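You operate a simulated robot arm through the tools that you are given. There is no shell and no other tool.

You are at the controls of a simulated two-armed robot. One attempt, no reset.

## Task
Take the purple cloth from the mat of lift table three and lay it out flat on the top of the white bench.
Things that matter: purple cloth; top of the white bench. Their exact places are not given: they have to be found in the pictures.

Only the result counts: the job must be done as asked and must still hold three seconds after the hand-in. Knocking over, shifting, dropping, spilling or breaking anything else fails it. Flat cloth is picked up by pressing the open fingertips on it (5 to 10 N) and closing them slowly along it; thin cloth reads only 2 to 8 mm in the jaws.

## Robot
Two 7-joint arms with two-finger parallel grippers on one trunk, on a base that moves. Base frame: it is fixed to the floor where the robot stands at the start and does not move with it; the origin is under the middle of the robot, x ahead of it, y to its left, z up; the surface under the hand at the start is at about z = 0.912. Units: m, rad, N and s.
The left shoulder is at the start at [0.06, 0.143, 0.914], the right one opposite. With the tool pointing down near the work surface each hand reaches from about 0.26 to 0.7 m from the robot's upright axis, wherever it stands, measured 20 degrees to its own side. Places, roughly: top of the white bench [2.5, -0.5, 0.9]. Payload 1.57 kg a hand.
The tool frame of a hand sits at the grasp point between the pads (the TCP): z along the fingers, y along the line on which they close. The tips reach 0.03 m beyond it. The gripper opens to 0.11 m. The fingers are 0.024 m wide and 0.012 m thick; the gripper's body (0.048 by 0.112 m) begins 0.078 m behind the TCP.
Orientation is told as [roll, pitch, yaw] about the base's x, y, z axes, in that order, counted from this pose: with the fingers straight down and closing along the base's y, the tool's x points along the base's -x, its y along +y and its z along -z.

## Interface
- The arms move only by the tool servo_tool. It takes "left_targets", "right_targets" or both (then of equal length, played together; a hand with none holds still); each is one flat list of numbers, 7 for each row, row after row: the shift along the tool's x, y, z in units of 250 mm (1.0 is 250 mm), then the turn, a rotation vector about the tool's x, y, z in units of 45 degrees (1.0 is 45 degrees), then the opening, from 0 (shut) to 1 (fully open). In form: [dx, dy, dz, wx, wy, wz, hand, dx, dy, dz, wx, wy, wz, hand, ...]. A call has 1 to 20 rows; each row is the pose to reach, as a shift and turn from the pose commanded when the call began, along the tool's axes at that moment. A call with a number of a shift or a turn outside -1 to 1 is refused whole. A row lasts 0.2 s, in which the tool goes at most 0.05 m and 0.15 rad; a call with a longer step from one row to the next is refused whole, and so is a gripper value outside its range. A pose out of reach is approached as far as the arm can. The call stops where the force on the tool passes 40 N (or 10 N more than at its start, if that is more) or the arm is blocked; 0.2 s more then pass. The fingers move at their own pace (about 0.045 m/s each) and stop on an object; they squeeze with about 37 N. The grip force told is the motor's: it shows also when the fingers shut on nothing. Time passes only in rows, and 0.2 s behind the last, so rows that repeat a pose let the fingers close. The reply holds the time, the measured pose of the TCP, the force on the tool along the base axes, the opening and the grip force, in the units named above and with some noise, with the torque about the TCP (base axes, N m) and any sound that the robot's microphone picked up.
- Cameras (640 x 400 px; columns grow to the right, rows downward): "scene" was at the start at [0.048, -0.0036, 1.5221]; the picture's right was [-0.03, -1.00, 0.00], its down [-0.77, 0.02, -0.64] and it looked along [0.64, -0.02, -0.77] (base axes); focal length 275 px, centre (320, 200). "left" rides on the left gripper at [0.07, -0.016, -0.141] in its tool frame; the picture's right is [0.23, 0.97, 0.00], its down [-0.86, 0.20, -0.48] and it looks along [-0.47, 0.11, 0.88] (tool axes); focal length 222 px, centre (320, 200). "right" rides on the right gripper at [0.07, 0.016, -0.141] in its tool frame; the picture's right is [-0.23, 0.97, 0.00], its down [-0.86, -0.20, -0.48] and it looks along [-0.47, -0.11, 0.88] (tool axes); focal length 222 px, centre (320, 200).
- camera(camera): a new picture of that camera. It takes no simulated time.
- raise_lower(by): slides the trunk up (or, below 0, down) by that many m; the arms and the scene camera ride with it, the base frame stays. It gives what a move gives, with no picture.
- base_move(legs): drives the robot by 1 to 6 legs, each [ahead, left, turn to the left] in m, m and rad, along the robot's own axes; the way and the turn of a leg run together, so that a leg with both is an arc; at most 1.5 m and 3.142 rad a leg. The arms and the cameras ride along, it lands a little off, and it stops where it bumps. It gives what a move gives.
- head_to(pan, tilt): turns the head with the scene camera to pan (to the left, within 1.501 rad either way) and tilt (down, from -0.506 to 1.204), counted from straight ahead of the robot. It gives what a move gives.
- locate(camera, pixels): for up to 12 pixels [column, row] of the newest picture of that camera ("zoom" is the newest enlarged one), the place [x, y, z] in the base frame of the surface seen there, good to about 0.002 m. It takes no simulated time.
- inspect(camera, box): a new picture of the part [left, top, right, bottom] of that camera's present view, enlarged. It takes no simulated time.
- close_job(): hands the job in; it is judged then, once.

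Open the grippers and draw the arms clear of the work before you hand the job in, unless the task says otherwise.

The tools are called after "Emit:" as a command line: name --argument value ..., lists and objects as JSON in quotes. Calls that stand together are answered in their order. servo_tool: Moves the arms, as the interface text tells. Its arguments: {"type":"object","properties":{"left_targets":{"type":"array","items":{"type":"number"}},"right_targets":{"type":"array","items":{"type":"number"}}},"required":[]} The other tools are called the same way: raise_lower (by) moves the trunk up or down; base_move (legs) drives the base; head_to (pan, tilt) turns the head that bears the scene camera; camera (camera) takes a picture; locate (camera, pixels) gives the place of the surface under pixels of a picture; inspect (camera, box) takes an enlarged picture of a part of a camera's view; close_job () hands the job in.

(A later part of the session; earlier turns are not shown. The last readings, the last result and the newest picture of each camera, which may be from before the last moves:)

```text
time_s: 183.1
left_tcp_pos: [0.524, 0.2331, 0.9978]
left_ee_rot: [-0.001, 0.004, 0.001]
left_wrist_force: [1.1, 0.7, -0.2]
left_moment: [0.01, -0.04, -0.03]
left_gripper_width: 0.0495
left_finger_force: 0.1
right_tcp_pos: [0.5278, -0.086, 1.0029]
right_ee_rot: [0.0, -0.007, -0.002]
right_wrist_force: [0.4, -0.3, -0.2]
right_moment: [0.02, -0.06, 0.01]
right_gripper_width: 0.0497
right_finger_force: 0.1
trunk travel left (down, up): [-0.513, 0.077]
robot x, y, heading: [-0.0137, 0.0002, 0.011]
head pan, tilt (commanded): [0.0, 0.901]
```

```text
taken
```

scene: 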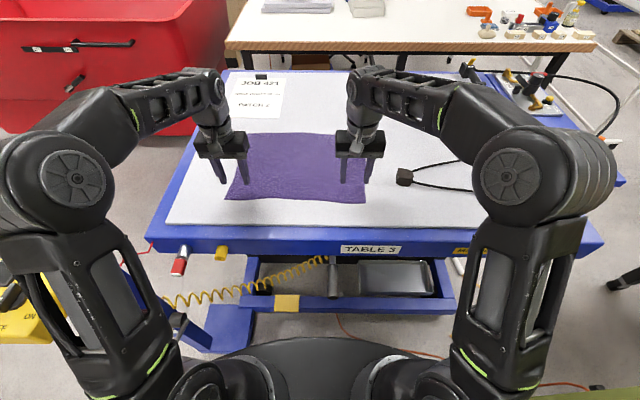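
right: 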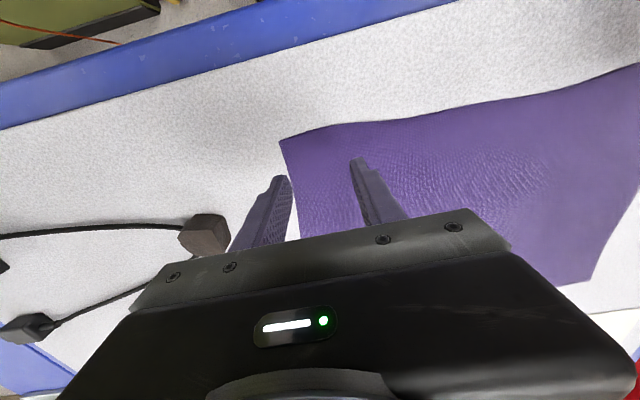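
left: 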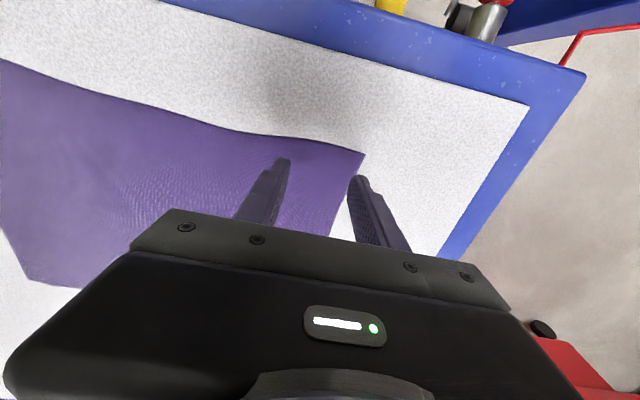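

Fingertips hover at the near corners; the outer fingers are close to the cloth's side edges. I shift both hands 1 cm inward and go down to tips about 1 cm above the cloth.

Emit:
servo_tool --left_targets '[0, -0.022, 0.086, 0, 0, 0, 0.45, 0, -0.044, 0.168, 0, 0, 0, 0.45]' --right_targets '[0, 0.022, 0.096, 0, 0, 0, 0.45, 0, 0.044, 0.188, 0, 0, 0, 0.45]'

Emit:
camera --camera "left"

Emit:
camera --camera "right"

```text
time_s: 183.7
left_tcp_pos: [0.5253, 0.2219, 0.956]
left_ee_rot: [-0.002, 0.005, 0.001]
left_wrist_force: [-0.3, 0.2, 0.4]
left_moment: [0.03, -0.03, -0.03]
left_gripper_width: 0.0494
left_finger_force: 0.0
right_tcp_pos: [0.5265, -0.0748, 0.954]
right_ee_rot: [0.001, -0.006, 0.0]
right_wrist_force: [-0.2, 0.2, -0.3]
right_moment: [-0.02, -0.01, -0.02]
right_gripper_width: 0.0495
right_finger_force: 0.0
trunk travel left (down, up): [-0.513, 0.077]
robot x, y, heading: [-0.0136, 0.0002, 0.017]
head pan, tilt (commanded): [0.0, 0.901]
```

```text
taken
```

left: 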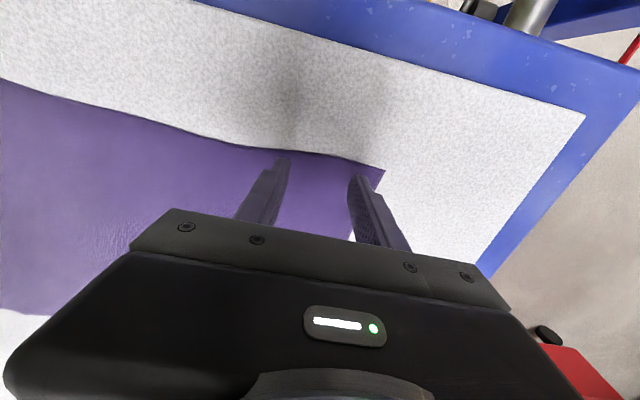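

```text
taken
```

right: 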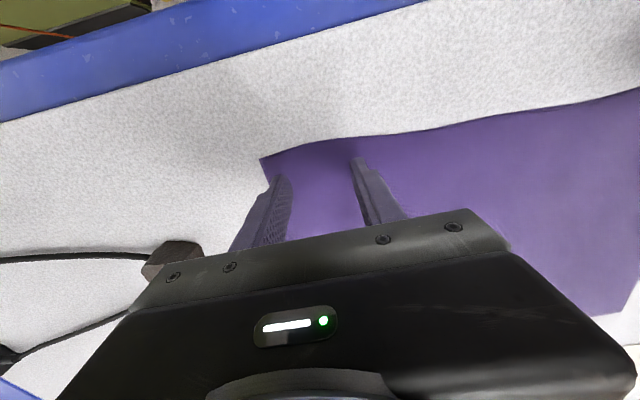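

Both finger pairs stand over the cloth's corners with the near edge just before them. I lower gently toward contact (TCP ≈0.943).

Emit:
servo_tool --left_targets '[0, 0, 0.024, 0, 0, 0, 0.45, 0, 0, 0.04, 0, 0, 0, 0.45, 0, 0, 0.052, 0, 0, 0, 0.45]' --right_targets '[0, 0, 0.02, 0, 0, 0, 0.45, 0, 0, 0.036, 0, 0, 0, 0.45, 0, 0, 0.048, 0, 0, 0, 0.45]'

```text
time_s: 184.5
left_tcp_pos: [0.5243, 0.2234, 0.9452]
left_ee_rot: [-0.001, 0.003, 0.0]
left_wrist_force: [-0.3, -0.3, 0.3]
left_moment: [-0.02, -0.03, 0.0]
left_gripper_width: 0.0494
left_finger_force: 0.1
right_tcp_pos: [0.5277, -0.0733, 0.9438]
right_ee_rot: [0.002, -0.008, 0.001]
right_wrist_force: [-1.0, 0.0, 5.9]
right_moment: [-0.05, 0.08, -0.04]
right_gripper_width: 0.0494
right_finger_force: 0.0
trunk travel left (down, up): [-0.513, 0.077]
robot x, y, heading: [-0.013, -0.0005, 0.014]
head pan, tilt (commanded): [0.0, 0.901]
```

The right hand presses with 5.9 N; the left isn't touching yet. I lower the left by 2–3 mm more and the right by 0.5 mm.

Emit:
servo_tool --left_targets '[0, 0, 0.008, 0, 0, 0, 0.45, 0, 0, 0.012, 0, 0, 0, 0.45]' --right_targets '[0, 0, 0.001, 0, 0, 0, 0.45, 0, 0, 0.002, 0, 0, 0, 0.45]'

```text
time_s: 185.1
left_tcp_pos: [0.5247, 0.2219, 0.943]
left_ee_rot: [-0.001, 0.001, 0.002]
left_wrist_force: [-1.8, -1.6, 13.1]
left_moment: [0.21, 0.01, 0.04]
left_gripper_width: 0.0494
left_finger_force: 0.1
right_tcp_pos: [0.5275, -0.0741, 0.9431]
right_ee_rot: [0.003, -0.011, 0.001]
right_wrist_force: [5.2, 0.4, 14.5]
right_moment: [-0.24, -0.03, 0.04]
right_gripper_width: 0.0495
right_finger_force: 0.1
trunk travel left (down, up): [-0.513, 0.077]
robot x, y, heading: [-0.0121, -0.0029, 0.014]
head pan, tilt (commanded): [0.0, 0.901]
```

Forces are 13–14.5 N, a bit high. I raise both by about 0.6 mm to get 5–10 N.

Emit:
servo_tool --left_targets '[0, 0, -0.002, 0, 0, 0, 0.45]' --right_targets '[0, 0, -0.0025, 0, 0, 0, 0.45]'

```text
time_s: 185.5
left_tcp_pos: [0.5254, 0.2237, 0.9425]
left_ee_rot: [-0.002, 0.002, 0.002]
left_wrist_force: [-3.1, -2.2, 18.0]
left_moment: [0.32, -0.02, 0.04]
left_gripper_width: 0.0493
left_finger_force: 0.0
right_tcp_pos: [0.5276, -0.0735, 0.9434]
right_ee_rot: [0.002, -0.009, 0.0]
right_wrist_force: [6.0, 3.4, 13.5]
right_moment: [-0.14, -0.05, 0.1]
right_gripper_width: 0.0494
right_finger_force: 0.0
trunk travel left (down, up): [-0.513, 0.077]
robot x, y, heading: [-0.0172, -0.0003, 0.013]
head pan, tilt (commanded): [0.0, 0.901]
```

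The forces are still settling (18 and 13.5 N). I raise left 1.5 mm and right 1 mm and wait a moment.

Emit:
servo_tool --left_targets '[0, 0, -0.006, 0, 0, 0, 0.45, 0, 0, -0.006, 0, 0, 0, 0.45, 0, 0, -0.006, 0, 0, 0, 0.45]' --right_targets '[0, 0, -0.004, 0, 0, 0, 0.45, 0, 0, -0.004, 0, 0, 0, 0.45, 0, 0, -0.004, 0, 0, 0, 0.45]'

```text
time_s: 186.3
left_tcp_pos: [0.5244, 0.2228, 0.9434]
left_ee_rot: [-0.003, 0.003, 0.003]
left_wrist_force: [2.4, -1.0, 2.4]
left_moment: [-0.02, -0.04, -0.03]
left_gripper_width: 0.0492
left_finger_force: 0.0
right_tcp_pos: [0.5292, -0.0742, 0.9436]
right_ee_rot: [-0.001, -0.008, 0.001]
right_wrist_force: [0.0, 4.4, 16.9]
right_moment: [0.05, 0.1, 0.04]
right_gripper_width: 0.0494
right_finger_force: 0.1
trunk travel left (down, up): [-0.513, 0.077]
robot x, y, heading: [-0.0139, 0.0019, 0.014]
head pan, tilt (commanded): [0.0, 0.901]
```

Left is now 2.4 N, right 16.9 N. I correct: left 0.5 mm down, right 1.2 mm up, and let it settle.

Emit:
servo_tool --left_targets '[0, 0, 0.0025, 0, 0, 0, 0.45, 0, 0, 0.0025, 0, 0, 0, 0.45, 0, 0, 0.0025, 0, 0, 0, 0.45]' --right_targets '[0, 0, -0.005, 0, 0, 0, 0.45, 0, 0, -0.005, 0, 0, 0, 0.45, 0, 0, -0.005, 0, 0, 0, 0.45]'

```text
time_s: 187.1
left_tcp_pos: [0.5246, 0.2245, 0.9435]
left_ee_rot: [-0.002, 0.003, 0.002]
left_wrist_force: [-0.7, -1.6, 1.4]
left_moment: [0.02, 0.02, 0.05]
left_gripper_width: 0.0489
left_finger_force: 0.1
right_tcp_pos: [0.5288, -0.0736, 0.9432]
right_ee_rot: [0.0, -0.005, -0.001]
right_wrist_force: [-0.4, 3.9, 6.0]
right_moment: [0.18, 0.03, -0.03]
right_gripper_width: 0.0495
right_finger_force: 0.2
trunk travel left (down, up): [-0.513, 0.077]
robot x, y, heading: [-0.015, 0.0002, 0.016]
head pan, tilt (commanded): [0.0, 0.901]
```

Right is at 6 N, left at 1.4 N. I lower the left by 0.8 mm and hold.

Emit:
servo_tool --left_targets '[0, 0, 0.0032, 0, 0, 0, 0.45, 0, 0, 0.0032, 0, 0, 0, 0.45, 0, 0, 0.0032, 0, 0, 0, 0.45]'

```text
time_s: 187.9
left_tcp_pos: [0.5253, 0.2236, 0.9423]
left_ee_rot: [-0.001, 0.004, 0.001]
left_wrist_force: [-4.4, 1.4, 9.8]
left_moment: [0.16, 0.08, 0.04]
left_gripper_width: 0.049
left_finger_force: 0.0
right_tcp_pos: [0.5281, -0.0748, 0.9448]
right_ee_rot: [-0.001, -0.003, 0.0]
right_wrist_force: [-0.1, 0.3, 0.3]
right_moment: [-0.01, 0.0, 0.03]
right_gripper_width: 0.0494
right_finger_force: 0.0
trunk travel left (down, up): [-0.513, 0.077]
robot x, y, heading: [-0.0167, 0.0006, 0.013]
head pan, tilt (commanded): [0.0, 0.901]
```

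Left presses with 9.8 N. I now close the left fingers slowly along the cloth while the right goes down 0.7 mm to regain contact.

Emit:
servo_tool --left_targets '[0, 0, 0, 0, 0, 0, 0.41, 0, 0, 0, 0, 0, 0, 0.37, 0, 0, 0, 0, 0, 0, 0.33, 0, 0, 0, 0, 0, 0, 0.29, 0, 0, 0, 0, 0, 0, 0.25, 0, 0, 0, 0, 0, 0, 0.21, 0, 0, 0, 0, 0, 0, 0.17, 0, 0, 0, 0, 0, 0, 0.13, 0, 0, 0, 0, 0, 0, 0.09, 0, 0, 0, 0, 0, 0, 0.05, 0, 0, 0, 0, 0, 0, 0.0, 0, 0, 0, 0, 0, 0, 0.0, 0, 0, 0, 0, 0, 0, 0.0]' --right_targets '[0, 0, 0.003, 0, 0, 0, 0.45, 0, 0, 0.003, 0, 0, 0, 0.45, 0, 0, 0.003, 0, 0, 0, 0.45, 0, 0, 0.003, 0, 0, 0, 0.45, 0, 0, 0.003, 0, 0, 0, 0.45, 0, 0, 0.003, 0, 0, 0, 0.45, 0, 0, 0.003, 0, 0, 0, 0.45, 0, 0, 0.003, 0, 0, 0, 0.45, 0, 0, 0.003, 0, 0, 0, 0.45, 0, 0, 0.003, 0, 0, 0, 0.45, 0, 0, 0.003, 0, 0, 0, 0.45, 0, 0, 0.003, 0, 0, 0, 0.45, 0, 0, 0.003, 0, 0, 0, 0.45]'

Emit:
camera --camera "left"

Emit:
inspect --camera "scene" --box '[200, 110, 400, 235]'

```text
time_s: 190.7
left_tcp_pos: [0.5251, 0.2221, 0.9432]
left_ee_rot: [-0.001, 0.003, 0.002]
left_wrist_force: [0.0, -2.7, 15.2]
left_moment: [-0.02, -0.1, -0.12]
left_gripper_width: 0.002
left_finger_force: 23.4
right_tcp_pos: [0.5279, -0.0746, 0.9449]
right_ee_rot: [-0.002, -0.006, -0.001]
right_wrist_force: [-0.2, -0.3, 0.2]
right_moment: [0.03, 0.01, 0.0]
right_gripper_width: 0.0493
right_finger_force: 0.1
trunk travel left (down, up): [-0.513, 0.077]
robot x, y, heading: [-0.0136, 0.0032, 0.013]
head pan, tilt (commanded): [0.0, 0.901]
```

```text
taken
```

left: 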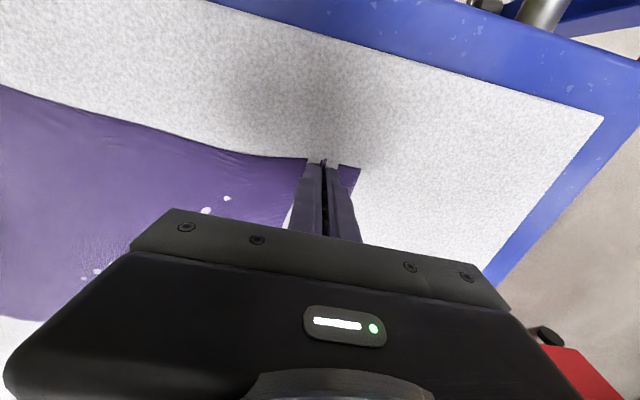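

```text
3.20 times, centred on (300, 172) of scene
```

zoom: 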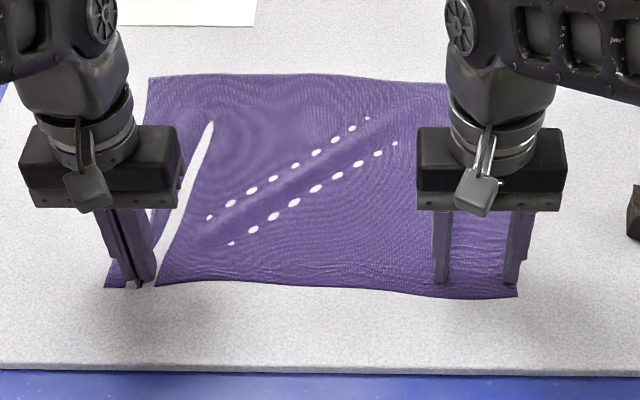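

The left fingers read 2 mm with the cloth drawn to them. Now the right hand: it has lost contact (0.2 N), so I lower it by 1 mm and hold the left as is.

Emit:
servo_tool --left_targets '[0, 0, 0, 0, 0, 0, 0, 0, 0, 0, 0, 0, 0, 0, 0, 0, 0, 0, 0, 0, 0]' --right_targets '[0, 0, 0.005, 0, 0, 0, 0.45, 0, 0, 0.005, 0, 0, 0, 0.45, 0, 0, 0.005, 0, 0, 0, 0.45]'

```text
time_s: 191.5
left_tcp_pos: [0.525, 0.2223, 0.9432]
left_ee_rot: [-0.002, 0.0, 0.001]
left_wrist_force: [3.5, -2.7, 12.2]
left_moment: [-0.08, -0.14, -0.09]
left_gripper_width: 0.0021
left_finger_force: 23.6
right_tcp_pos: [0.5275, -0.0743, 0.9439]
right_ee_rot: [0.001, -0.008, -0.001]
right_wrist_force: [0.0, 0.2, 8.6]
right_moment: [-0.04, 0.06, -0.01]
right_gripper_width: 0.0493
right_finger_force: 0.1
trunk travel left (down, up): [-0.513, 0.077]
robot x, y, heading: [-0.0137, -0.0021, 0.012]
head pan, tilt (commanded): [0.0, 0.901]
```

The right presses with 8.6 N. I close the right fingers slowly along the cloth.

Emit:
servo_tool --right_targets '[0, 0, 0, 0, 0, 0, 0.41, 0, 0, 0, 0, 0, 0, 0.37, 0, 0, 0, 0, 0, 0, 0.33, 0, 0, 0, 0, 0, 0, 0.29, 0, 0, 0, 0, 0, 0, 0.25, 0, 0, 0, 0, 0, 0, 0.21, 0, 0, 0, 0, 0, 0, 0.17, 0, 0, 0, 0, 0, 0, 0.13, 0, 0, 0, 0, 0, 0, 0.09, 0, 0, 0, 0, 0, 0, 0.05, 0, 0, 0, 0, 0, 0, 0.0, 0, 0, 0, 0, 0, 0, 0.0, 0, 0, 0, 0, 0, 0, 0.0]'

Emit:
camera --camera "right"

Emit:
inspect --camera "scene" --box '[200, 110, 400, 235]'

```text
time_s: 194.3
left_tcp_pos: [0.525, 0.2234, 0.9427]
left_ee_rot: [-0.003, 0.0, -0.001]
left_wrist_force: [3.2, -14.2, 11.0]
left_moment: [-0.43, -0.19, -0.1]
left_gripper_width: 0.0023
left_finger_force: 23.5
right_tcp_pos: [0.5262, -0.0726, 0.9433]
right_ee_rot: [0.002, -0.008, 0.002]
right_wrist_force: [0.9, 20.4, 14.4]
right_moment: [0.61, 0.04, -0.13]
right_gripper_width: 0.0021
right_finger_force: 23.5
trunk travel left (down, up): [-0.513, 0.077]
robot x, y, heading: [-0.0108, -0.0013, 0.013]
head pan, tilt (commanded): [0.0, 0.901]
```

```text
taken
```

right: 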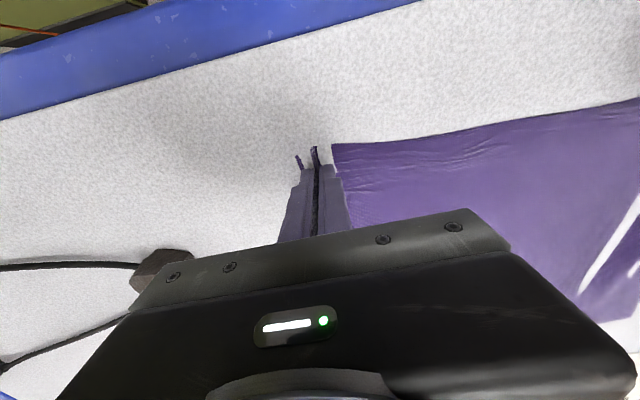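

```text
3.20 times, centred on (300, 172) of scene
```

zoom: 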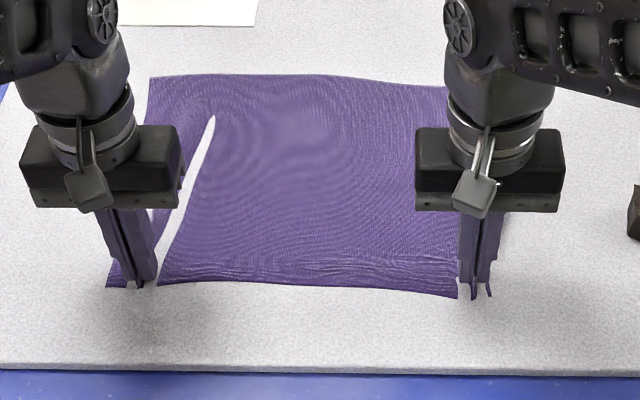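

Both hands hold a fold (≈2 mm) and the cloth between them is taut (±14–20 N sideways). I lift both by 3 cm while moving them inward about 8 mm each to relax it.

Emit:
servo_tool --left_targets '[0, -0.016, -0.02, 0, 0, 0, 0, 0, -0.032, -0.05, 0, 0, 0, 0, 0, -0.032, -0.08, 0, 0, 0, 0, 0, -0.032, -0.12, 0, 0, 0, 0]' --right_targets '[0, 0.016, -0.02, 0, 0, 0, 0, 0, 0.032, -0.05, 0, 0, 0, 0, 0, 0.032, -0.08, 0, 0, 0, 0, 0, 0.032, -0.12, 0, 0, 0, 0]'

Emit:
inspect --camera "scene" --box '[200, 110, 400, 235]'

Emit:
camera --camera "left"

Emit:
camera --camera "right"

```text
time_s: 195.3
left_tcp_pos: [0.5267, 0.2159, 0.9721]
left_ee_rot: [-0.001, 0.003, 0.001]
left_wrist_force: [0.0, -0.2, 1.0]
left_moment: [0.01, 0.0, 0.02]
left_gripper_width: 0.0023
left_finger_force: 23.4
right_tcp_pos: [0.5291, -0.0653, 0.9714]
right_ee_rot: [0.0, -0.005, 0.0]
right_wrist_force: [-0.6, 0.0, -0.3]
right_moment: [-0.02, 0.0, 0.02]
right_gripper_width: 0.0021
right_finger_force: 23.5
trunk travel left (down, up): [-0.513, 0.077]
robot x, y, heading: [-0.0121, -0.0034, 0.011]
head pan, tilt (commanded): [0.0, 0.901]
```

```text
3.20 times, centred on (300, 172) of scene
```

zoom: 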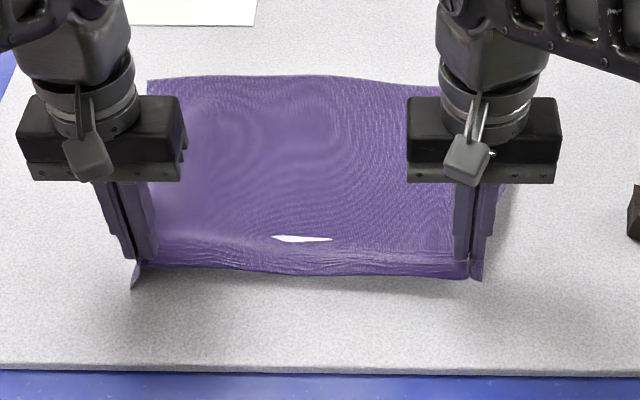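

```text
taken
```

left: 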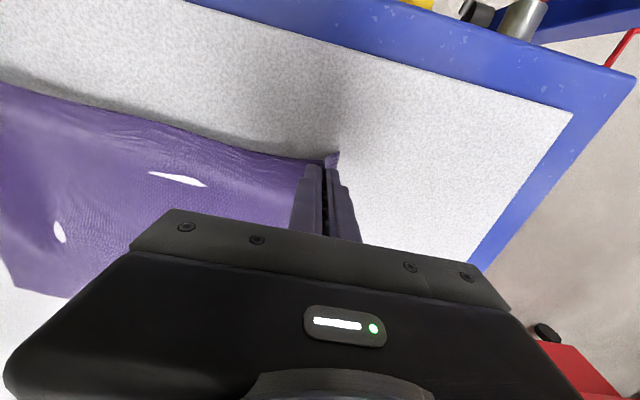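

```text
taken
```

right: 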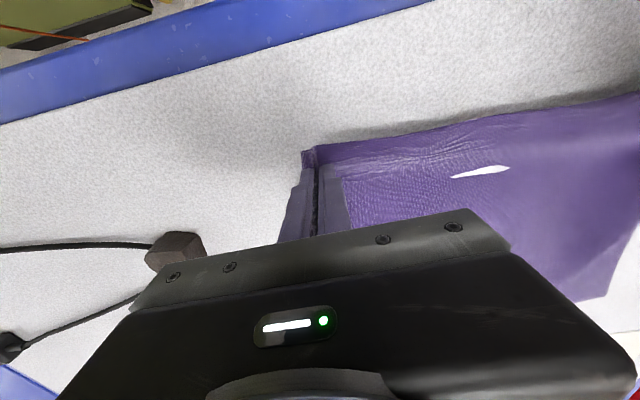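

Both corners came up with the hands, grips still at ≈2 mm. I lift higher to z≈1.22, drawing back 7 cm.

Emit:
servo_tool --left_targets '[0.02, 0, -0.12, 0, 0, 0, 0, 0.05, 0, -0.24, 0, 0, 0, 0, 0.09, 0, -0.36, 0, 0, 0, 0, 0.13, 0, -0.48, 0, 0, 0, 0, 0.17, 0, -0.6, 0, 0, 0, 0, 0.21, 0, -0.72, 0, 0, 0, 0, 0.25, 0, -0.84, 0, 0, 0, 0, 0.28, 0, -0.98, 0, 0, 0, 0]' --right_targets '[0.02, 0, -0.12, 0, 0, 0, 0, 0.05, 0, -0.24, 0, 0, 0, 0, 0.09, 0, -0.36, 0, 0, 0, 0, 0.13, 0, -0.48, 0, 0, 0, 0, 0.17, 0, -0.6, 0, 0, 0, 0, 0.21, 0, -0.72, 0, 0, 0, 0, 0.25, 0, -0.84, 0, 0, 0, 0, 0.28, 0, -0.98, 0, 0, 0, 0]'

Emit:
camera --camera "scene"

```text
time_s: 197.1
left_tcp_pos: [0.4408, 0.2322, 1.1184]
left_ee_rot: [-0.006, -0.03, -0.025]
left_wrist_force: [0.1, -30.9, 3.3]
left_moment: [-1.3, -0.34, -0.11]
left_gripper_width: 0.0022
left_finger_force: 23.7
left hand out of reach, approached as far as the arm can: row 4, 5, 6, 7, 8
right_tcp_pos: [0.476, -0.0671, 1.1132]
right_ee_rot: [-0.014, -0.063, 0.011]
right_wrist_force: [-3.1, 33.8, 0.6]
right_moment: [0.98, 0.05, -0.19]
right_gripper_width: 0.0022
right_finger_force: 23.9
right hand out of reach, approached as far as the arm can: row 4, 5, 6, 7, 8
trunk travel left (down, up): [-0.513, 0.077]
robot x, y, heading: [-0.0137, -0.0021, 0.01]
head pan, tilt (commanded): [0.0, 0.901]
```

```text
taken
```

scene: 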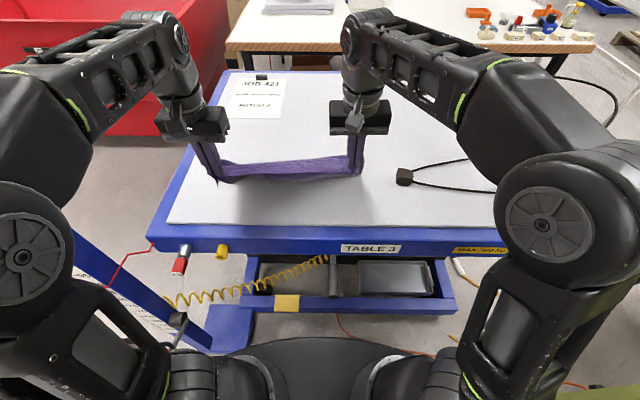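

The arms reach their height limit at z≈1.11 and the hands were pulled apart (≈31 N tension). I relax them: a little lower and closer together, tools upright again.

Emit:
servo_tool --left_targets '[-0.008, -0.035, 0.036, 0.003, 0.019, -0.016, 0, -0.016, -0.075, 0.072, 0.006, 0.038, -0.032, 0, -0.016, -0.075, 0.072, 0.006, 0.038, -0.032, 0]' --right_targets '[0.042, 0.01, 0.026, -0.009, 0.04, 0.007, 0, 0.084, 0.02, 0.052, -0.018, 0.08, 0.014, 0, 0.084, 0.02, 0.052, -0.018, 0.08, 0.014, 0]'

Emit:
raise_lower --by 0.077

Emit:
camera --camera "scene"

```text
time_s: 197.9
left_tcp_pos: [0.4511, 0.2247, 1.0593]
left_ee_rot: [-0.006, 0.034, 0.027]
left_wrist_force: [1.5, -19.9, 1.8]
left_moment: [-0.61, 0.08, -0.05]
left_gripper_width: 0.0023
left_finger_force: 24.0
left hand out of reach, approached as far as the arm can: row 1, 2, 3
right_tcp_pos: [0.4632, -0.0706, 1.0942]
right_ee_rot: [-0.011, 0.011, -0.012]
right_wrist_force: [0.7, 19.3, -2.3]
right_moment: [0.67, 0.07, -0.12]
right_gripper_width: 0.0024
right_finger_force: 23.5
trunk travel left (down, up): [-0.513, 0.077]
robot x, y, heading: [-0.0167, -0.0014, 0.013]
head pan, tilt (commanded): [0.0, 0.901]
```

```text
time_s: 199.0
left_tcp_pos: [0.4491, 0.226, 1.1362]
left_ee_rot: [-0.011, 0.036, 0.027]
left_wrist_force: [1.0, -18.0, 2.2]
left_moment: [-0.62, 0.02, -0.05]
left_gripper_width: 0.0021
left_finger_force: 23.6
right_tcp_pos: [0.4616, -0.0675, 1.1723]
right_ee_rot: [-0.011, 0.005, -0.012]
right_wrist_force: [-0.4, 17.3, -2.7]
right_moment: [0.58, 0.0, -0.12]
right_gripper_width: 0.0023
right_finger_force: 23.7
trunk travel left (down, up): [-0.59, 0.0]
robot x, y, heading: [-0.0152, 0.0, 0.012]
head pan, tilt (commanded): [0.0, 0.901]
```

```text
taken
```

scene: 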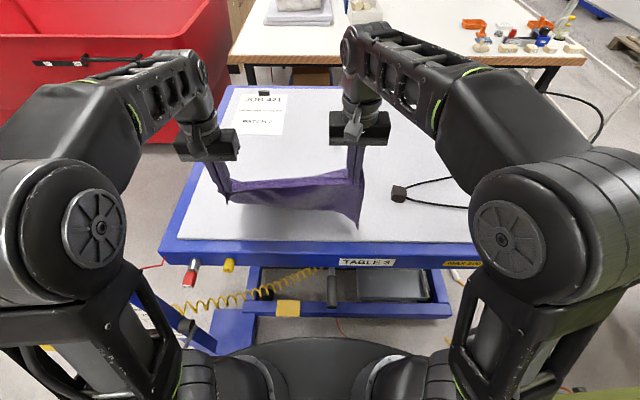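

The left hand is 4 cm lower than the right and the cloth still taut (18 N). I move the left hand inward 2 cm and up 3 cm, and the right inward 0.5 cm.

Emit:
servo_tool --left_targets '[0.0, -0.04, -0.03, 0, 0, 0, 0, 0.0, -0.08, -0.06, 0, 0, 0, 0, 0, -0.08, -0.12, 0, 0, 0, 0]' --right_targets '[0, 0.01, 0, 0, 0, 0, 0, 0, 0.02, 0, 0, 0, 0, 0, 0, 0.02, 0, 0, 0, 0, 0]'

Emit:
camera --camera "scene"

```text
time_s: 199.8
left_tcp_pos: [0.4499, 0.2068, 1.1676]
left_ee_rot: [-0.004, 0.035, 0.027]
left_wrist_force: [-0.2, 0.0, 0.7]
left_moment: [0.01, 0.0, -0.05]
left_gripper_width: 0.0021
left_finger_force: 23.4
right_tcp_pos: [0.4605, -0.0645, 1.1728]
right_ee_rot: [-0.013, 0.003, -0.011]
right_wrist_force: [0.4, 0.3, 0.1]
right_moment: [-0.01, 0.01, -0.03]
right_gripper_width: 0.0022
right_finger_force: 23.4
trunk travel left (down, up): [-0.59, 0.0]
robot x, y, heading: [-0.0129, -0.0025, 0.016]
head pan, tilt (commanded): [0.0, 0.901]
```

```text
taken
```

scene: 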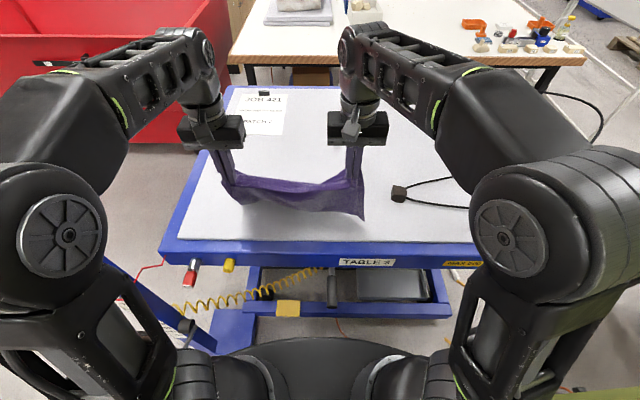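

The cloth now hangs slack between hands at z≈1.17. I check how low its bottom edge is.

Emit:
locate --camera "scene" --pixels '[[362, 218], [350, 213], [300, 209], [245, 203], [232, 198], [300, 190], [330, 178], [280, 180]]'

Emit:
inspect --camera "scene" --box '[180, 90, 420, 240]'

Emit:
camera --camera "left"

Emit:
camera --camera "right"

```text
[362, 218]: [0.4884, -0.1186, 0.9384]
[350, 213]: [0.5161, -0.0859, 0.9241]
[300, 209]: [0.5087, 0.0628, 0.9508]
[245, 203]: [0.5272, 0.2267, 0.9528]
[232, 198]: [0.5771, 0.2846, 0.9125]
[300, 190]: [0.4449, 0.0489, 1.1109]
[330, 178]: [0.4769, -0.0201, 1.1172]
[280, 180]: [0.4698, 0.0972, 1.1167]
```

```text
2.67 times, centred on (300, 165) of scene
```

zoom: 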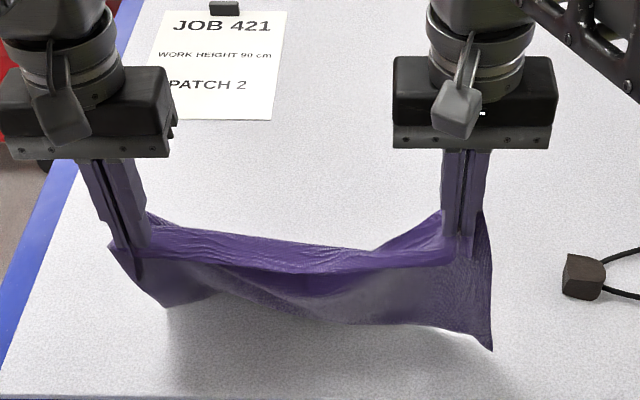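

```text
taken
```

left: 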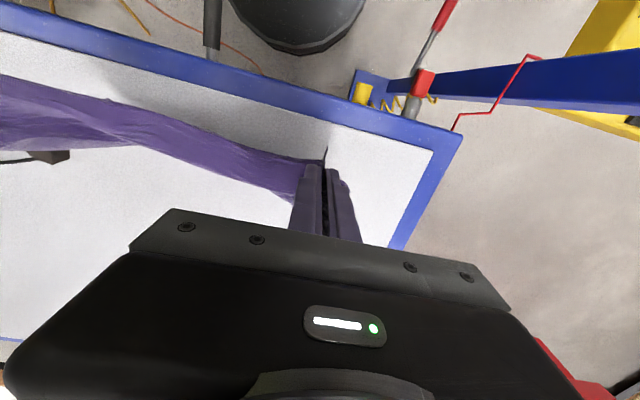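

```text
taken
```

right: 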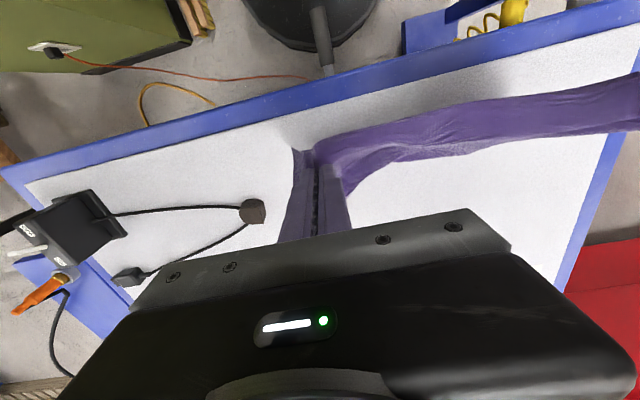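

The cloth's lowest point is z≈0.924, clear of the mat. I back away from table 3 in gentle legs and check the grip.

Emit:
base_move --legs '[[-0.6, 0, 0], [-1.1, 0, 0]]'

Emit:
camera --camera "scene"

```text
time_s: 208.4
left_tcp_pos: [-1.2429, 0.1946, 1.1675]
left_ee_rot: [-0.007, 0.032, 0.025]
left_wrist_force: [-0.1, 0.3, 0.2]
left_moment: [0.0, -0.03, -0.01]
left_gripper_width: 0.002
left_finger_force: 24.1
right_tcp_pos: [-1.2324, -0.0773, 1.1722]
right_ee_rot: [-0.012, 0.002, -0.014]
right_wrist_force: [-0.5, 0.5, -0.5]
right_moment: [0.05, 0.0, -0.02]
right_gripper_width: 0.0021
right_finger_force: 23.5
trunk travel left (down, up): [-0.59, 0.0]
robot x, y, heading: [-1.7101, -0.01, 0.013]
head pan, tilt (commanded): [0.0, 0.901]
```

```text
taken
```

scene: 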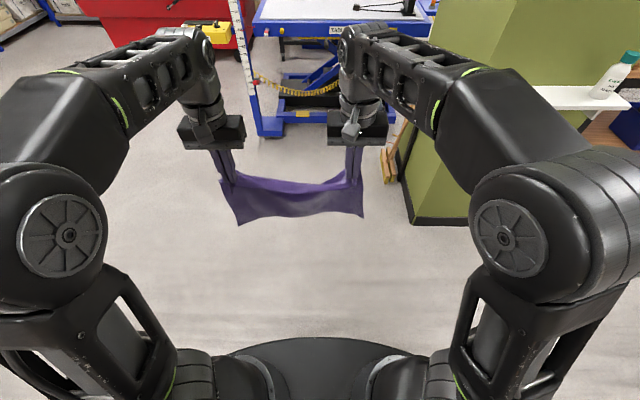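

The cloth hangs steady in both hands. I continue diagonally back-right to about (−2.65, −2.2).

Emit:
base_move --legs '[[-0.48, -1.1, 0], [-0.48, -1.1, 0]]'

Emit:
head_to --pan -0.7 --tilt 0.6

Emit:
camera --camera "scene"

```text
time_s: 220.0
left_tcp_pos: [-2.2263, -1.9713, 1.1676]
left_ee_rot: [-0.005, 0.033, -0.008]
left_wrist_force: [1.2, 0.1, -0.9]
left_moment: [-0.01, -0.05, -0.02]
left_gripper_width: 0.002
left_finger_force: 23.3
right_tcp_pos: [-2.2241, -2.2424, 1.1724]
right_ee_rot: [-0.012, 0.004, -0.046]
right_wrist_force: [-0.3, -0.2, 0.0]
right_moment: [0.02, 0.0, -0.02]
right_gripper_width: 0.0023
right_finger_force: 23.5
trunk travel left (down, up): [-0.59, 0.0]
robot x, y, heading: [-2.6954, -2.164, -0.017]
head pan, tilt (commanded): [0.0, 0.901]
```

```text
time_s: 221.1
left_tcp_pos: [-2.2259, -1.9721, 1.1668]
left_ee_rot: [-0.006, 0.035, -0.011]
left_wrist_force: [-0.9, 0.0, -0.2]
left_moment: [0.01, -0.03, 0.0]
left_gripper_width: 0.0021
left_finger_force: 24.0
right_tcp_pos: [-2.2241, -2.2417, 1.1722]
right_ee_rot: [-0.01, 0.004, -0.048]
right_wrist_force: [0.4, -0.3, 0.4]
right_moment: [-0.01, 0.03, 0.01]
right_gripper_width: 0.0021
right_finger_force: 23.7
trunk travel left (down, up): [-0.59, 0.0]
robot x, y, heading: [-2.6965, -2.1574, -0.016]
head pan, tilt (commanded): [-0.7, 0.6]
```

```text
taken
```

scene: 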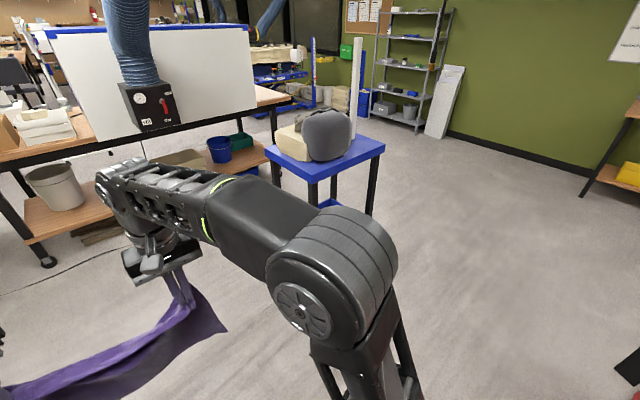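

The way along x≈−2.7 past the stool is clear. I drive right to y≈−4.65.

Emit:
base_move --legs '[[0, -1.25, 0.015], [0, -1.25, 0]]'

Emit:
head_to --pan 0.0 --tilt 0.45

Emit:
camera --camera "scene"

```text
time_s: 233.2
left_tcp_pos: [-2.1892, -4.4231, 1.1664]
left_ee_rot: [-0.005, 0.035, 0.042]
left_wrist_force: [-1.0, 0.2, -0.7]
left_moment: [0.0, 0.01, 0.0]
left_gripper_width: 0.0023
left_finger_force: 23.7
right_tcp_pos: [-2.173, -4.6928, 1.1724]
right_ee_rot: [-0.014, 0.002, 0.006]
right_wrist_force: [0.4, -0.4, 0.3]
right_moment: [0.02, 0.03, -0.01]
right_gripper_width: 0.002
right_finger_force: 23.5
trunk travel left (down, up): [-0.59, 0.0]
robot x, y, heading: [-2.6507, -4.64, 0.033]
head pan, tilt (commanded): [-0.7, 0.6]
```

```text
time_s: 234.3
left_tcp_pos: [-2.1891, -4.4217, 1.1676]
left_ee_rot: [-0.006, 0.036, 0.043]
left_wrist_force: [0.4, -0.3, 0.5]
left_moment: [0.03, -0.03, -0.04]
left_gripper_width: 0.0021
left_finger_force: 23.7
right_tcp_pos: [-2.1724, -4.693, 1.1718]
right_ee_rot: [-0.012, 0.003, 0.005]
right_wrist_force: [0.2, 0.7, 0.0]
right_moment: [0.01, -0.01, -0.01]
right_gripper_width: 0.0022
right_finger_force: 23.9
trunk travel left (down, up): [-0.59, 0.0]
robot x, y, heading: [-2.6522, -4.6396, 0.031]
head pan, tilt (commanded): [0.0, 0.45]
```

```text
taken
```

scene: 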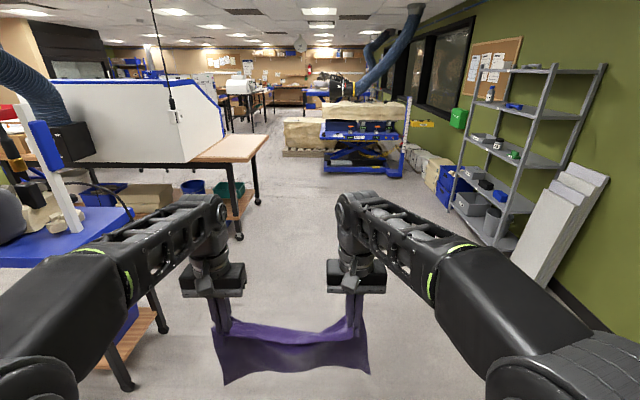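

The corridor ahead is free. I drive ahead to x≈0.2, correcting the heading.

Emit:
base_move --legs '[[1.45, -0.06, -0.03], [1.4, 0, 0]]'

Emit:
camera --camera "scene"

```text
time_s: 248.1
left_tcp_pos: [0.6811, -4.4436, 1.1667]
left_ee_rot: [-0.009, 0.034, 0.031]
left_wrist_force: [0.5, -0.1, -0.1]
left_moment: [0.01, 0.02, -0.02]
left_gripper_width: 0.0022
left_finger_force: 23.5
right_tcp_pos: [0.6948, -4.7143, 1.1718]
right_ee_rot: [-0.012, 0.003, -0.004]
right_wrist_force: [0.7, -1.0, 0.6]
right_moment: [0.01, 0.01, 0.02]
right_gripper_width: 0.002
right_finger_force: 24.0
trunk travel left (down, up): [-0.59, 0.0]
robot x, y, heading: [0.216, -4.6515, 0.018]
head pan, tilt (commanded): [0.0, 0.45]
```

```text
taken
```

scene: 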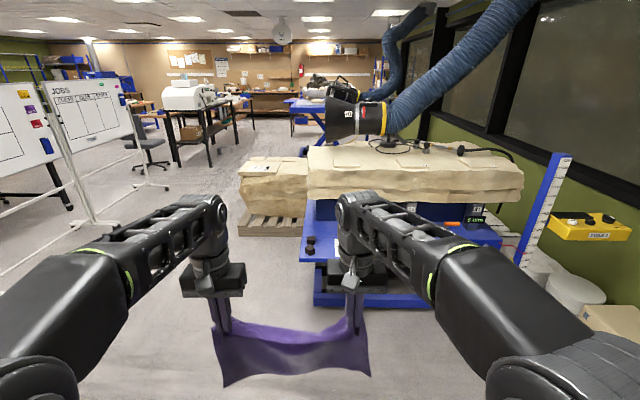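

Lift table ahead at right; I veer left round the wooden table's end, keeping x≈1.1 so that the column passes clear of its edge at x = 0.69.

Emit:
base_move --legs '[[0.45, 0.12, -0.018], [0.46, 0.26, 0]]'

Emit:
head_to --pan 0.9 --tilt 0.5

Emit:
camera --camera "scene"

```text
time_s: 253.5
left_tcp_pos: [1.5597, -4.0539, 1.1669]
left_ee_rot: [-0.007, 0.036, 0.031]
left_wrist_force: [0.6, 1.0, -0.4]
left_moment: [-0.03, 0.0, -0.04]
left_gripper_width: 0.002
left_finger_force: 23.2
right_tcp_pos: [1.5728, -4.324, 1.1713]
right_ee_rot: [-0.011, 0.005, -0.004]
right_wrist_force: [0.1, 0.5, -0.2]
right_moment: [-0.02, 0.01, -0.03]
right_gripper_width: 0.0021
right_finger_force: 23.6
trunk travel left (down, up): [-0.59, 0.0]
robot x, y, heading: [1.0978, -4.2641, 0.017]
head pan, tilt (commanded): [0.0, 0.45]
```

```text
time_s: 254.7
left_tcp_pos: [1.5587, -4.0543, 1.1662]
left_ee_rot: [-0.007, 0.036, 0.032]
left_wrist_force: [-0.1, -0.6, -0.2]
left_moment: [-0.01, -0.01, -0.03]
left_gripper_width: 0.0019
left_finger_force: 23.7
right_tcp_pos: [1.5714, -4.3246, 1.1737]
right_ee_rot: [-0.012, 0.002, -0.004]
right_wrist_force: [0.3, -0.8, 0.2]
right_moment: [-0.01, 0.02, 0.0]
right_gripper_width: 0.0023
right_finger_force: 24.0
trunk travel left (down, up): [-0.59, 0.0]
robot x, y, heading: [1.0968, -4.2609, 0.018]
head pan, tilt (commanded): [0.901, 0.499]
```

```text
taken
```

scene: 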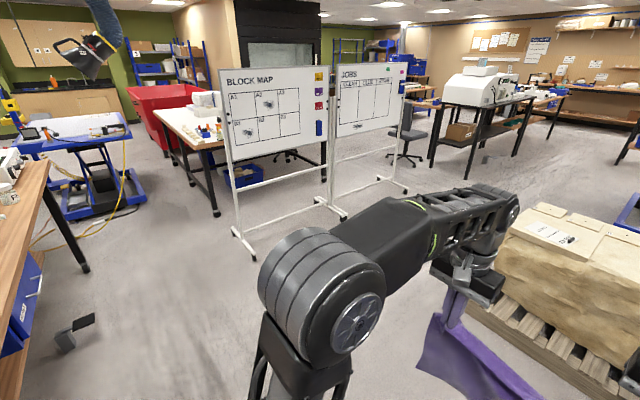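

I check the distance to the stone pallet at (470,310) and board castors before moving left.

Emit:
locate --camera "scene" --pixels '[[468, 308], [505, 225], [540, 350], [248, 258], [232, 230], [84, 268], [70, 345], [340, 215], [90, 318], [216, 212], [30, 395], [140, 190]]'

```text
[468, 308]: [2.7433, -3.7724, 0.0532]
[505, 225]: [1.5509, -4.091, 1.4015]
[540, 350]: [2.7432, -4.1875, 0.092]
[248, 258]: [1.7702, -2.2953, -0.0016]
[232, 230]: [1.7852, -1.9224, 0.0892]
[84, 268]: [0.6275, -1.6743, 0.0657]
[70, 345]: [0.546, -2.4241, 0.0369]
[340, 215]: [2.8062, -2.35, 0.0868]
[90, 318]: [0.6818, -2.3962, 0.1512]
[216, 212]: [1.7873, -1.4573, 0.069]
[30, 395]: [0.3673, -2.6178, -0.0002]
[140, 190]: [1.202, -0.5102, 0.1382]
```

The pallet is beyond x = 2.74, no conflict. I drive left to y≈−3.2 and turn left to face along the corridor.

Emit:
base_move --legs '[[0.02, 1.05, 0], [0, 0, 1.15]]'

Emit:
head_to --pan 0.0 --tilt 0.6

Emit:
camera --camera "scene"

```text
time_s: 263.0
left_tcp_pos: [1.0938, -2.6863, 1.1678]
left_ee_rot: [-0.007, 0.036, 1.175]
left_wrist_force: [-0.2, 0.1, 0.4]
left_moment: [0.02, 0.04, -0.01]
left_gripper_width: 0.0021
left_finger_force: 24.1
right_tcp_pos: [1.3475, -2.7852, 1.1728]
right_ee_rot: [-0.012, 0.003, 1.141]
right_wrist_force: [-0.7, 0.1, 0.2]
right_moment: [-0.02, 0.01, -0.02]
right_gripper_width: 0.0022
right_finger_force: 23.2
trunk travel left (down, up): [-0.59, 0.0]
robot x, y, heading: [1.0941, -3.1916, 1.16]
head pan, tilt (commanded): [0.901, 0.499]
```

```text
time_s: 264.2
left_tcp_pos: [1.0947, -2.685, 1.1666]
left_ee_rot: [-0.007, 0.034, 1.177]
left_wrist_force: [0.1, 0.5, -0.5]
left_moment: [0.03, -0.02, -0.02]
left_gripper_width: 0.0022
left_finger_force: 23.9
right_tcp_pos: [1.3473, -2.7859, 1.1723]
right_ee_rot: [-0.014, 0.005, 1.14]
right_wrist_force: [-0.6, 0.0, -0.5]
right_moment: [0.01, -0.04, -0.01]
right_gripper_width: 0.0022
right_finger_force: 23.7
trunk travel left (down, up): [-0.59, 0.0]
robot x, y, heading: [1.0961, -3.1946, 1.167]
head pan, tilt (commanded): [0.0, 0.6]
```

```text
taken
```

scene: 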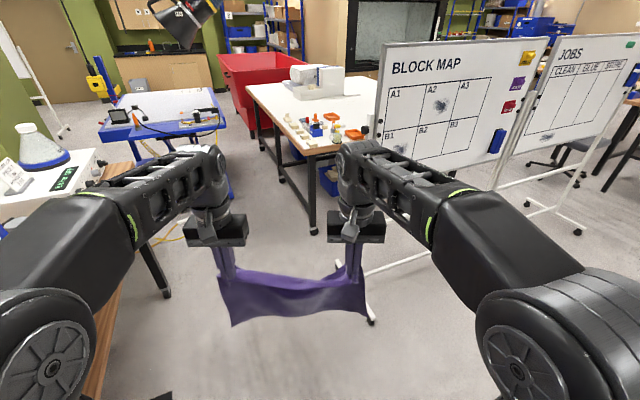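

I drive on along the corridor to about (1.15, −1.9), midway between the wooden table's corner and the board.

Emit:
base_move --legs '[[1.2, 0.46, 0]]'

Emit:
head_to --pan -0.2 --tilt 0.7

Emit:
camera --camera "scene"

```text
time_s: 270.8
left_tcp_pos: [1.098, -1.3872, 1.1669]
left_ee_rot: [-0.007, 0.035, 1.229]
left_wrist_force: [-0.2, 0.0, -0.7]
left_moment: [-0.02, 0.01, -0.05]
left_gripper_width: 0.002
left_finger_force: 23.3
right_tcp_pos: [1.3558, -1.4746, 1.1719]
right_ee_rot: [-0.011, 0.003, 1.19]
right_wrist_force: [-0.1, 0.0, 0.5]
right_moment: [0.0, 0.0, -0.01]
right_gripper_width: 0.002
right_finger_force: 23.8
trunk travel left (down, up): [-0.59, 0.0]
robot x, y, heading: [1.1283, -1.8953, 1.216]
head pan, tilt (commanded): [0.0, 0.6]
```

```text
time_s: 271.5
left_tcp_pos: [1.0991, -1.3889, 1.1673]
left_ee_rot: [-0.008, 0.033, 1.228]
left_wrist_force: [-0.2, 0.6, 0.2]
left_moment: [0.0, 0.01, -0.02]
left_gripper_width: 0.002
left_finger_force: 23.7
right_tcp_pos: [1.3564, -1.4754, 1.172]
right_ee_rot: [-0.012, 0.004, 1.192]
right_wrist_force: [-0.3, 0.2, -0.3]
right_moment: [0.03, 0.02, -0.01]
right_gripper_width: 0.0022
right_finger_force: 23.7
trunk travel left (down, up): [-0.59, 0.0]
robot x, y, heading: [1.1244, -1.8908, 1.215]
head pan, tilt (commanded): [-0.201, 0.7]
```

```text
taken
```

scene: 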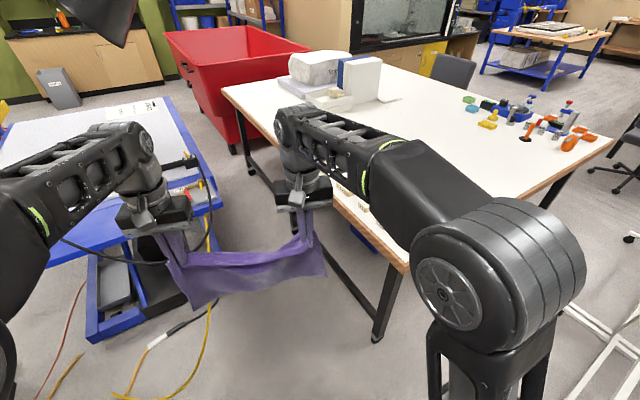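

I'm at (1.125, −1.89). Before the final approach I zoom on the bench's front frame and table 3's corner to look for crossbars or cables in the way.

Emit:
inspect --camera "scene" --box '[180, 130, 440, 370]'

Emit:
locate --camera "zoom" --pixels '[[330, 260], [360, 300], [400, 250], [380, 330], [420, 330], [480, 350], [345, 290], [450, 280], [300, 330], [250, 330], [500, 280], [420, 180]]'

```text
1.67 times, centred on (310, 250) of scene
```

zoom: 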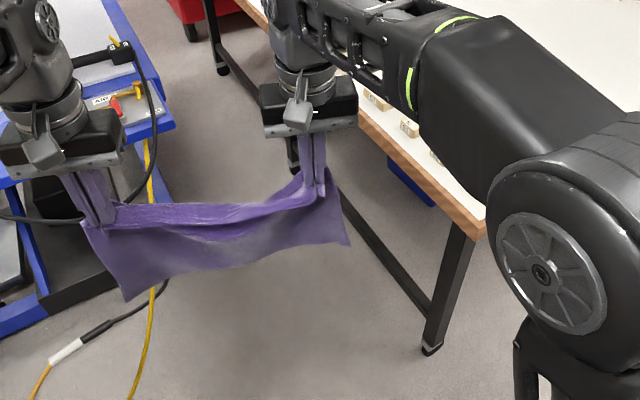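

```text
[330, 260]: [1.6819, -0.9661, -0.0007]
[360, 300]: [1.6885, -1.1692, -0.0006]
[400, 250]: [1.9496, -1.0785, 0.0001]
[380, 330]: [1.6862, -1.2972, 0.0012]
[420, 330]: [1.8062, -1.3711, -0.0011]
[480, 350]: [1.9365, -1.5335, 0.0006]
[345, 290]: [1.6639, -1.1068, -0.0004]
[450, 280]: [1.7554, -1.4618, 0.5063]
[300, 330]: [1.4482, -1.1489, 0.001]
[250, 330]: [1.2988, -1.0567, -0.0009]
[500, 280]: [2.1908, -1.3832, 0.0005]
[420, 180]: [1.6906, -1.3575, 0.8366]
```

A dark crossbar runs between the bench's front legs (zoom (345,200)–(430,305)). I locate it to know its height.

Emit:
locate --camera "zoom" --pixels '[[385, 248], [392, 258], [410, 280], [420, 292], [365, 225], [350, 205], [430, 345], [294, 150], [400, 268], [375, 240]]'

```text
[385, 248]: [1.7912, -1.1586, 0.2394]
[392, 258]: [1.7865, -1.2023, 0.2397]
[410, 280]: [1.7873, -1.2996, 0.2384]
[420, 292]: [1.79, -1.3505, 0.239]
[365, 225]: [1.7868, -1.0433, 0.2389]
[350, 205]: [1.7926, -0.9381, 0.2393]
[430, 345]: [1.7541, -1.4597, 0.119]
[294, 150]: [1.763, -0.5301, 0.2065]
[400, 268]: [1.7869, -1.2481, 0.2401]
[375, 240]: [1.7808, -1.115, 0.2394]
```

The crossbar (x≈1.76–1.79, top z = 0.24) will stop the base disc (height 0.25), so the axis can't go beyond x≈1.45. I need the exact layout of the fixture near table 3's corner to see how close I can come.

Emit:
inspect --camera "scene" --box '[150, 120, 290, 260]'

Emit:
head_to --pan 0.1 --tilt 0.35

Emit:
camera --camera "scene"

```text
2.86 times, centred on (220, 190) of scene
```

zoom: 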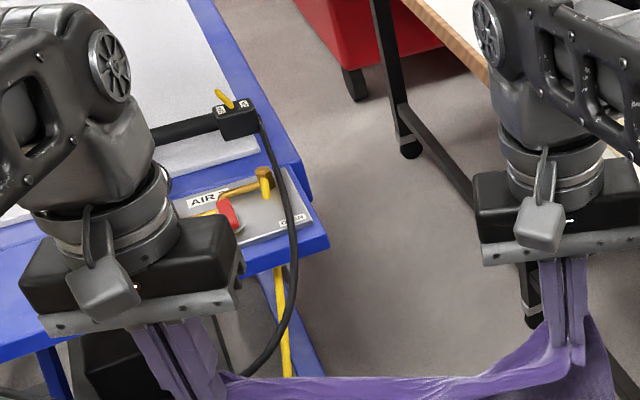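

```text
time_s: 272.3
left_tcp_pos: [1.0994, -1.3888, 1.1658]
left_ee_rot: [-0.008, 0.035, 1.226]
left_wrist_force: [0.8, -0.8, -0.3]
left_moment: [0.0, -0.03, 0.0]
left_gripper_width: 0.0022
left_finger_force: 23.4
right_tcp_pos: [1.3558, -1.4753, 1.1717]
right_ee_rot: [-0.012, 0.004, 1.19]
right_wrist_force: [0.8, 0.2, -0.7]
right_moment: [0.01, 0.0, -0.01]
right_gripper_width: 0.0022
right_finger_force: 23.9
trunk travel left (down, up): [-0.59, 0.0]
robot x, y, heading: [1.1242, -1.8916, 1.216]
head pan, tilt (commanded): [0.099, 0.351]
```

```text
taken
```

scene: 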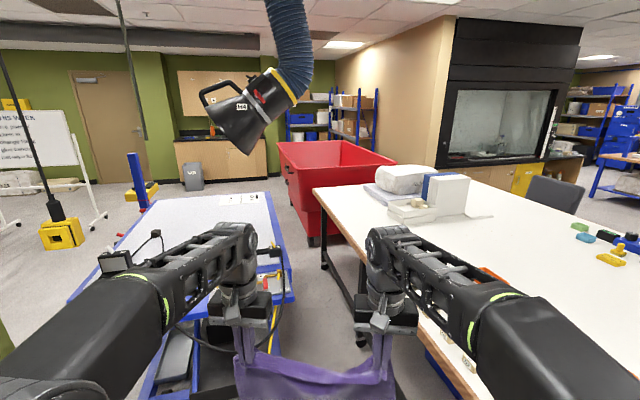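

The corner is a small "AIR" tray bracket at table 3's end with a black cable loop. I locate the loop and the bracket in a fresh zoom.

Emit:
inspect --camera "scene" --box '[150, 200, 330, 380]'

Emit:
locate --camera "zoom" --pixels '[[398, 160], [408, 140], [395, 190], [385, 120], [420, 170], [360, 140], [330, 215], [405, 230], [300, 300], [420, 175], [380, 230], [410, 200]]'

```text
2.22 times, centred on (240, 290) of scene
```

zoom: 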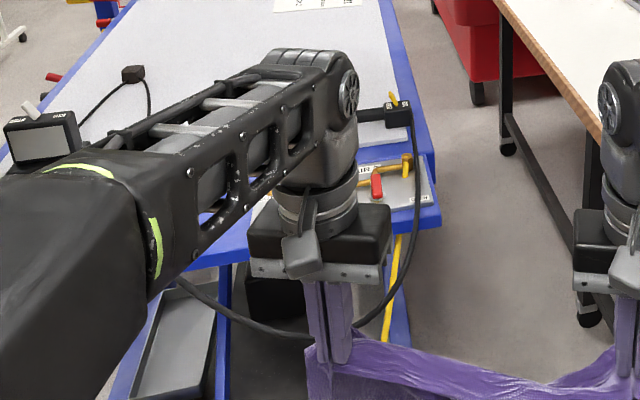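

```text
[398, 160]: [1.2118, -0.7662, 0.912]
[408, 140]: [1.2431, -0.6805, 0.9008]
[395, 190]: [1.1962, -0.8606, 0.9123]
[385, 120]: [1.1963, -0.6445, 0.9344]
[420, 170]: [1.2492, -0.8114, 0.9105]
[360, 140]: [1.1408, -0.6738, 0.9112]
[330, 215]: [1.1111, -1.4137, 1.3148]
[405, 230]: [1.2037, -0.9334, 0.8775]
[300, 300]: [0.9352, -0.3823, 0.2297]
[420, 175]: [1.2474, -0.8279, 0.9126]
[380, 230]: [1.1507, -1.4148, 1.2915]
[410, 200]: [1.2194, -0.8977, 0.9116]
```

I locate the cable itself: (417,200), (412,250), (395,285), (365,318), (280,328).

Emit:
locate --camera "zoom" --pixels '[[417, 190], [418, 210], [413, 245], [406, 265], [395, 288], [378, 308], [365, 318], [290, 335], [255, 322], [210, 302], [418, 160], [437, 222]]'

```text
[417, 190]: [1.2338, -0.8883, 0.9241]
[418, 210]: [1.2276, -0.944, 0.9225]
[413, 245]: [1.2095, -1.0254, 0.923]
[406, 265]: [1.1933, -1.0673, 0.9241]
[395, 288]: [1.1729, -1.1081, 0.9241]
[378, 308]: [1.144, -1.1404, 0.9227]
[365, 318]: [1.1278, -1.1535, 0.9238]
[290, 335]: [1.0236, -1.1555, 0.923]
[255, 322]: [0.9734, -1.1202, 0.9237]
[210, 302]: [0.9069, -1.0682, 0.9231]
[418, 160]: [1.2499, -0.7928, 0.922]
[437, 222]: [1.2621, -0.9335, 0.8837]
```

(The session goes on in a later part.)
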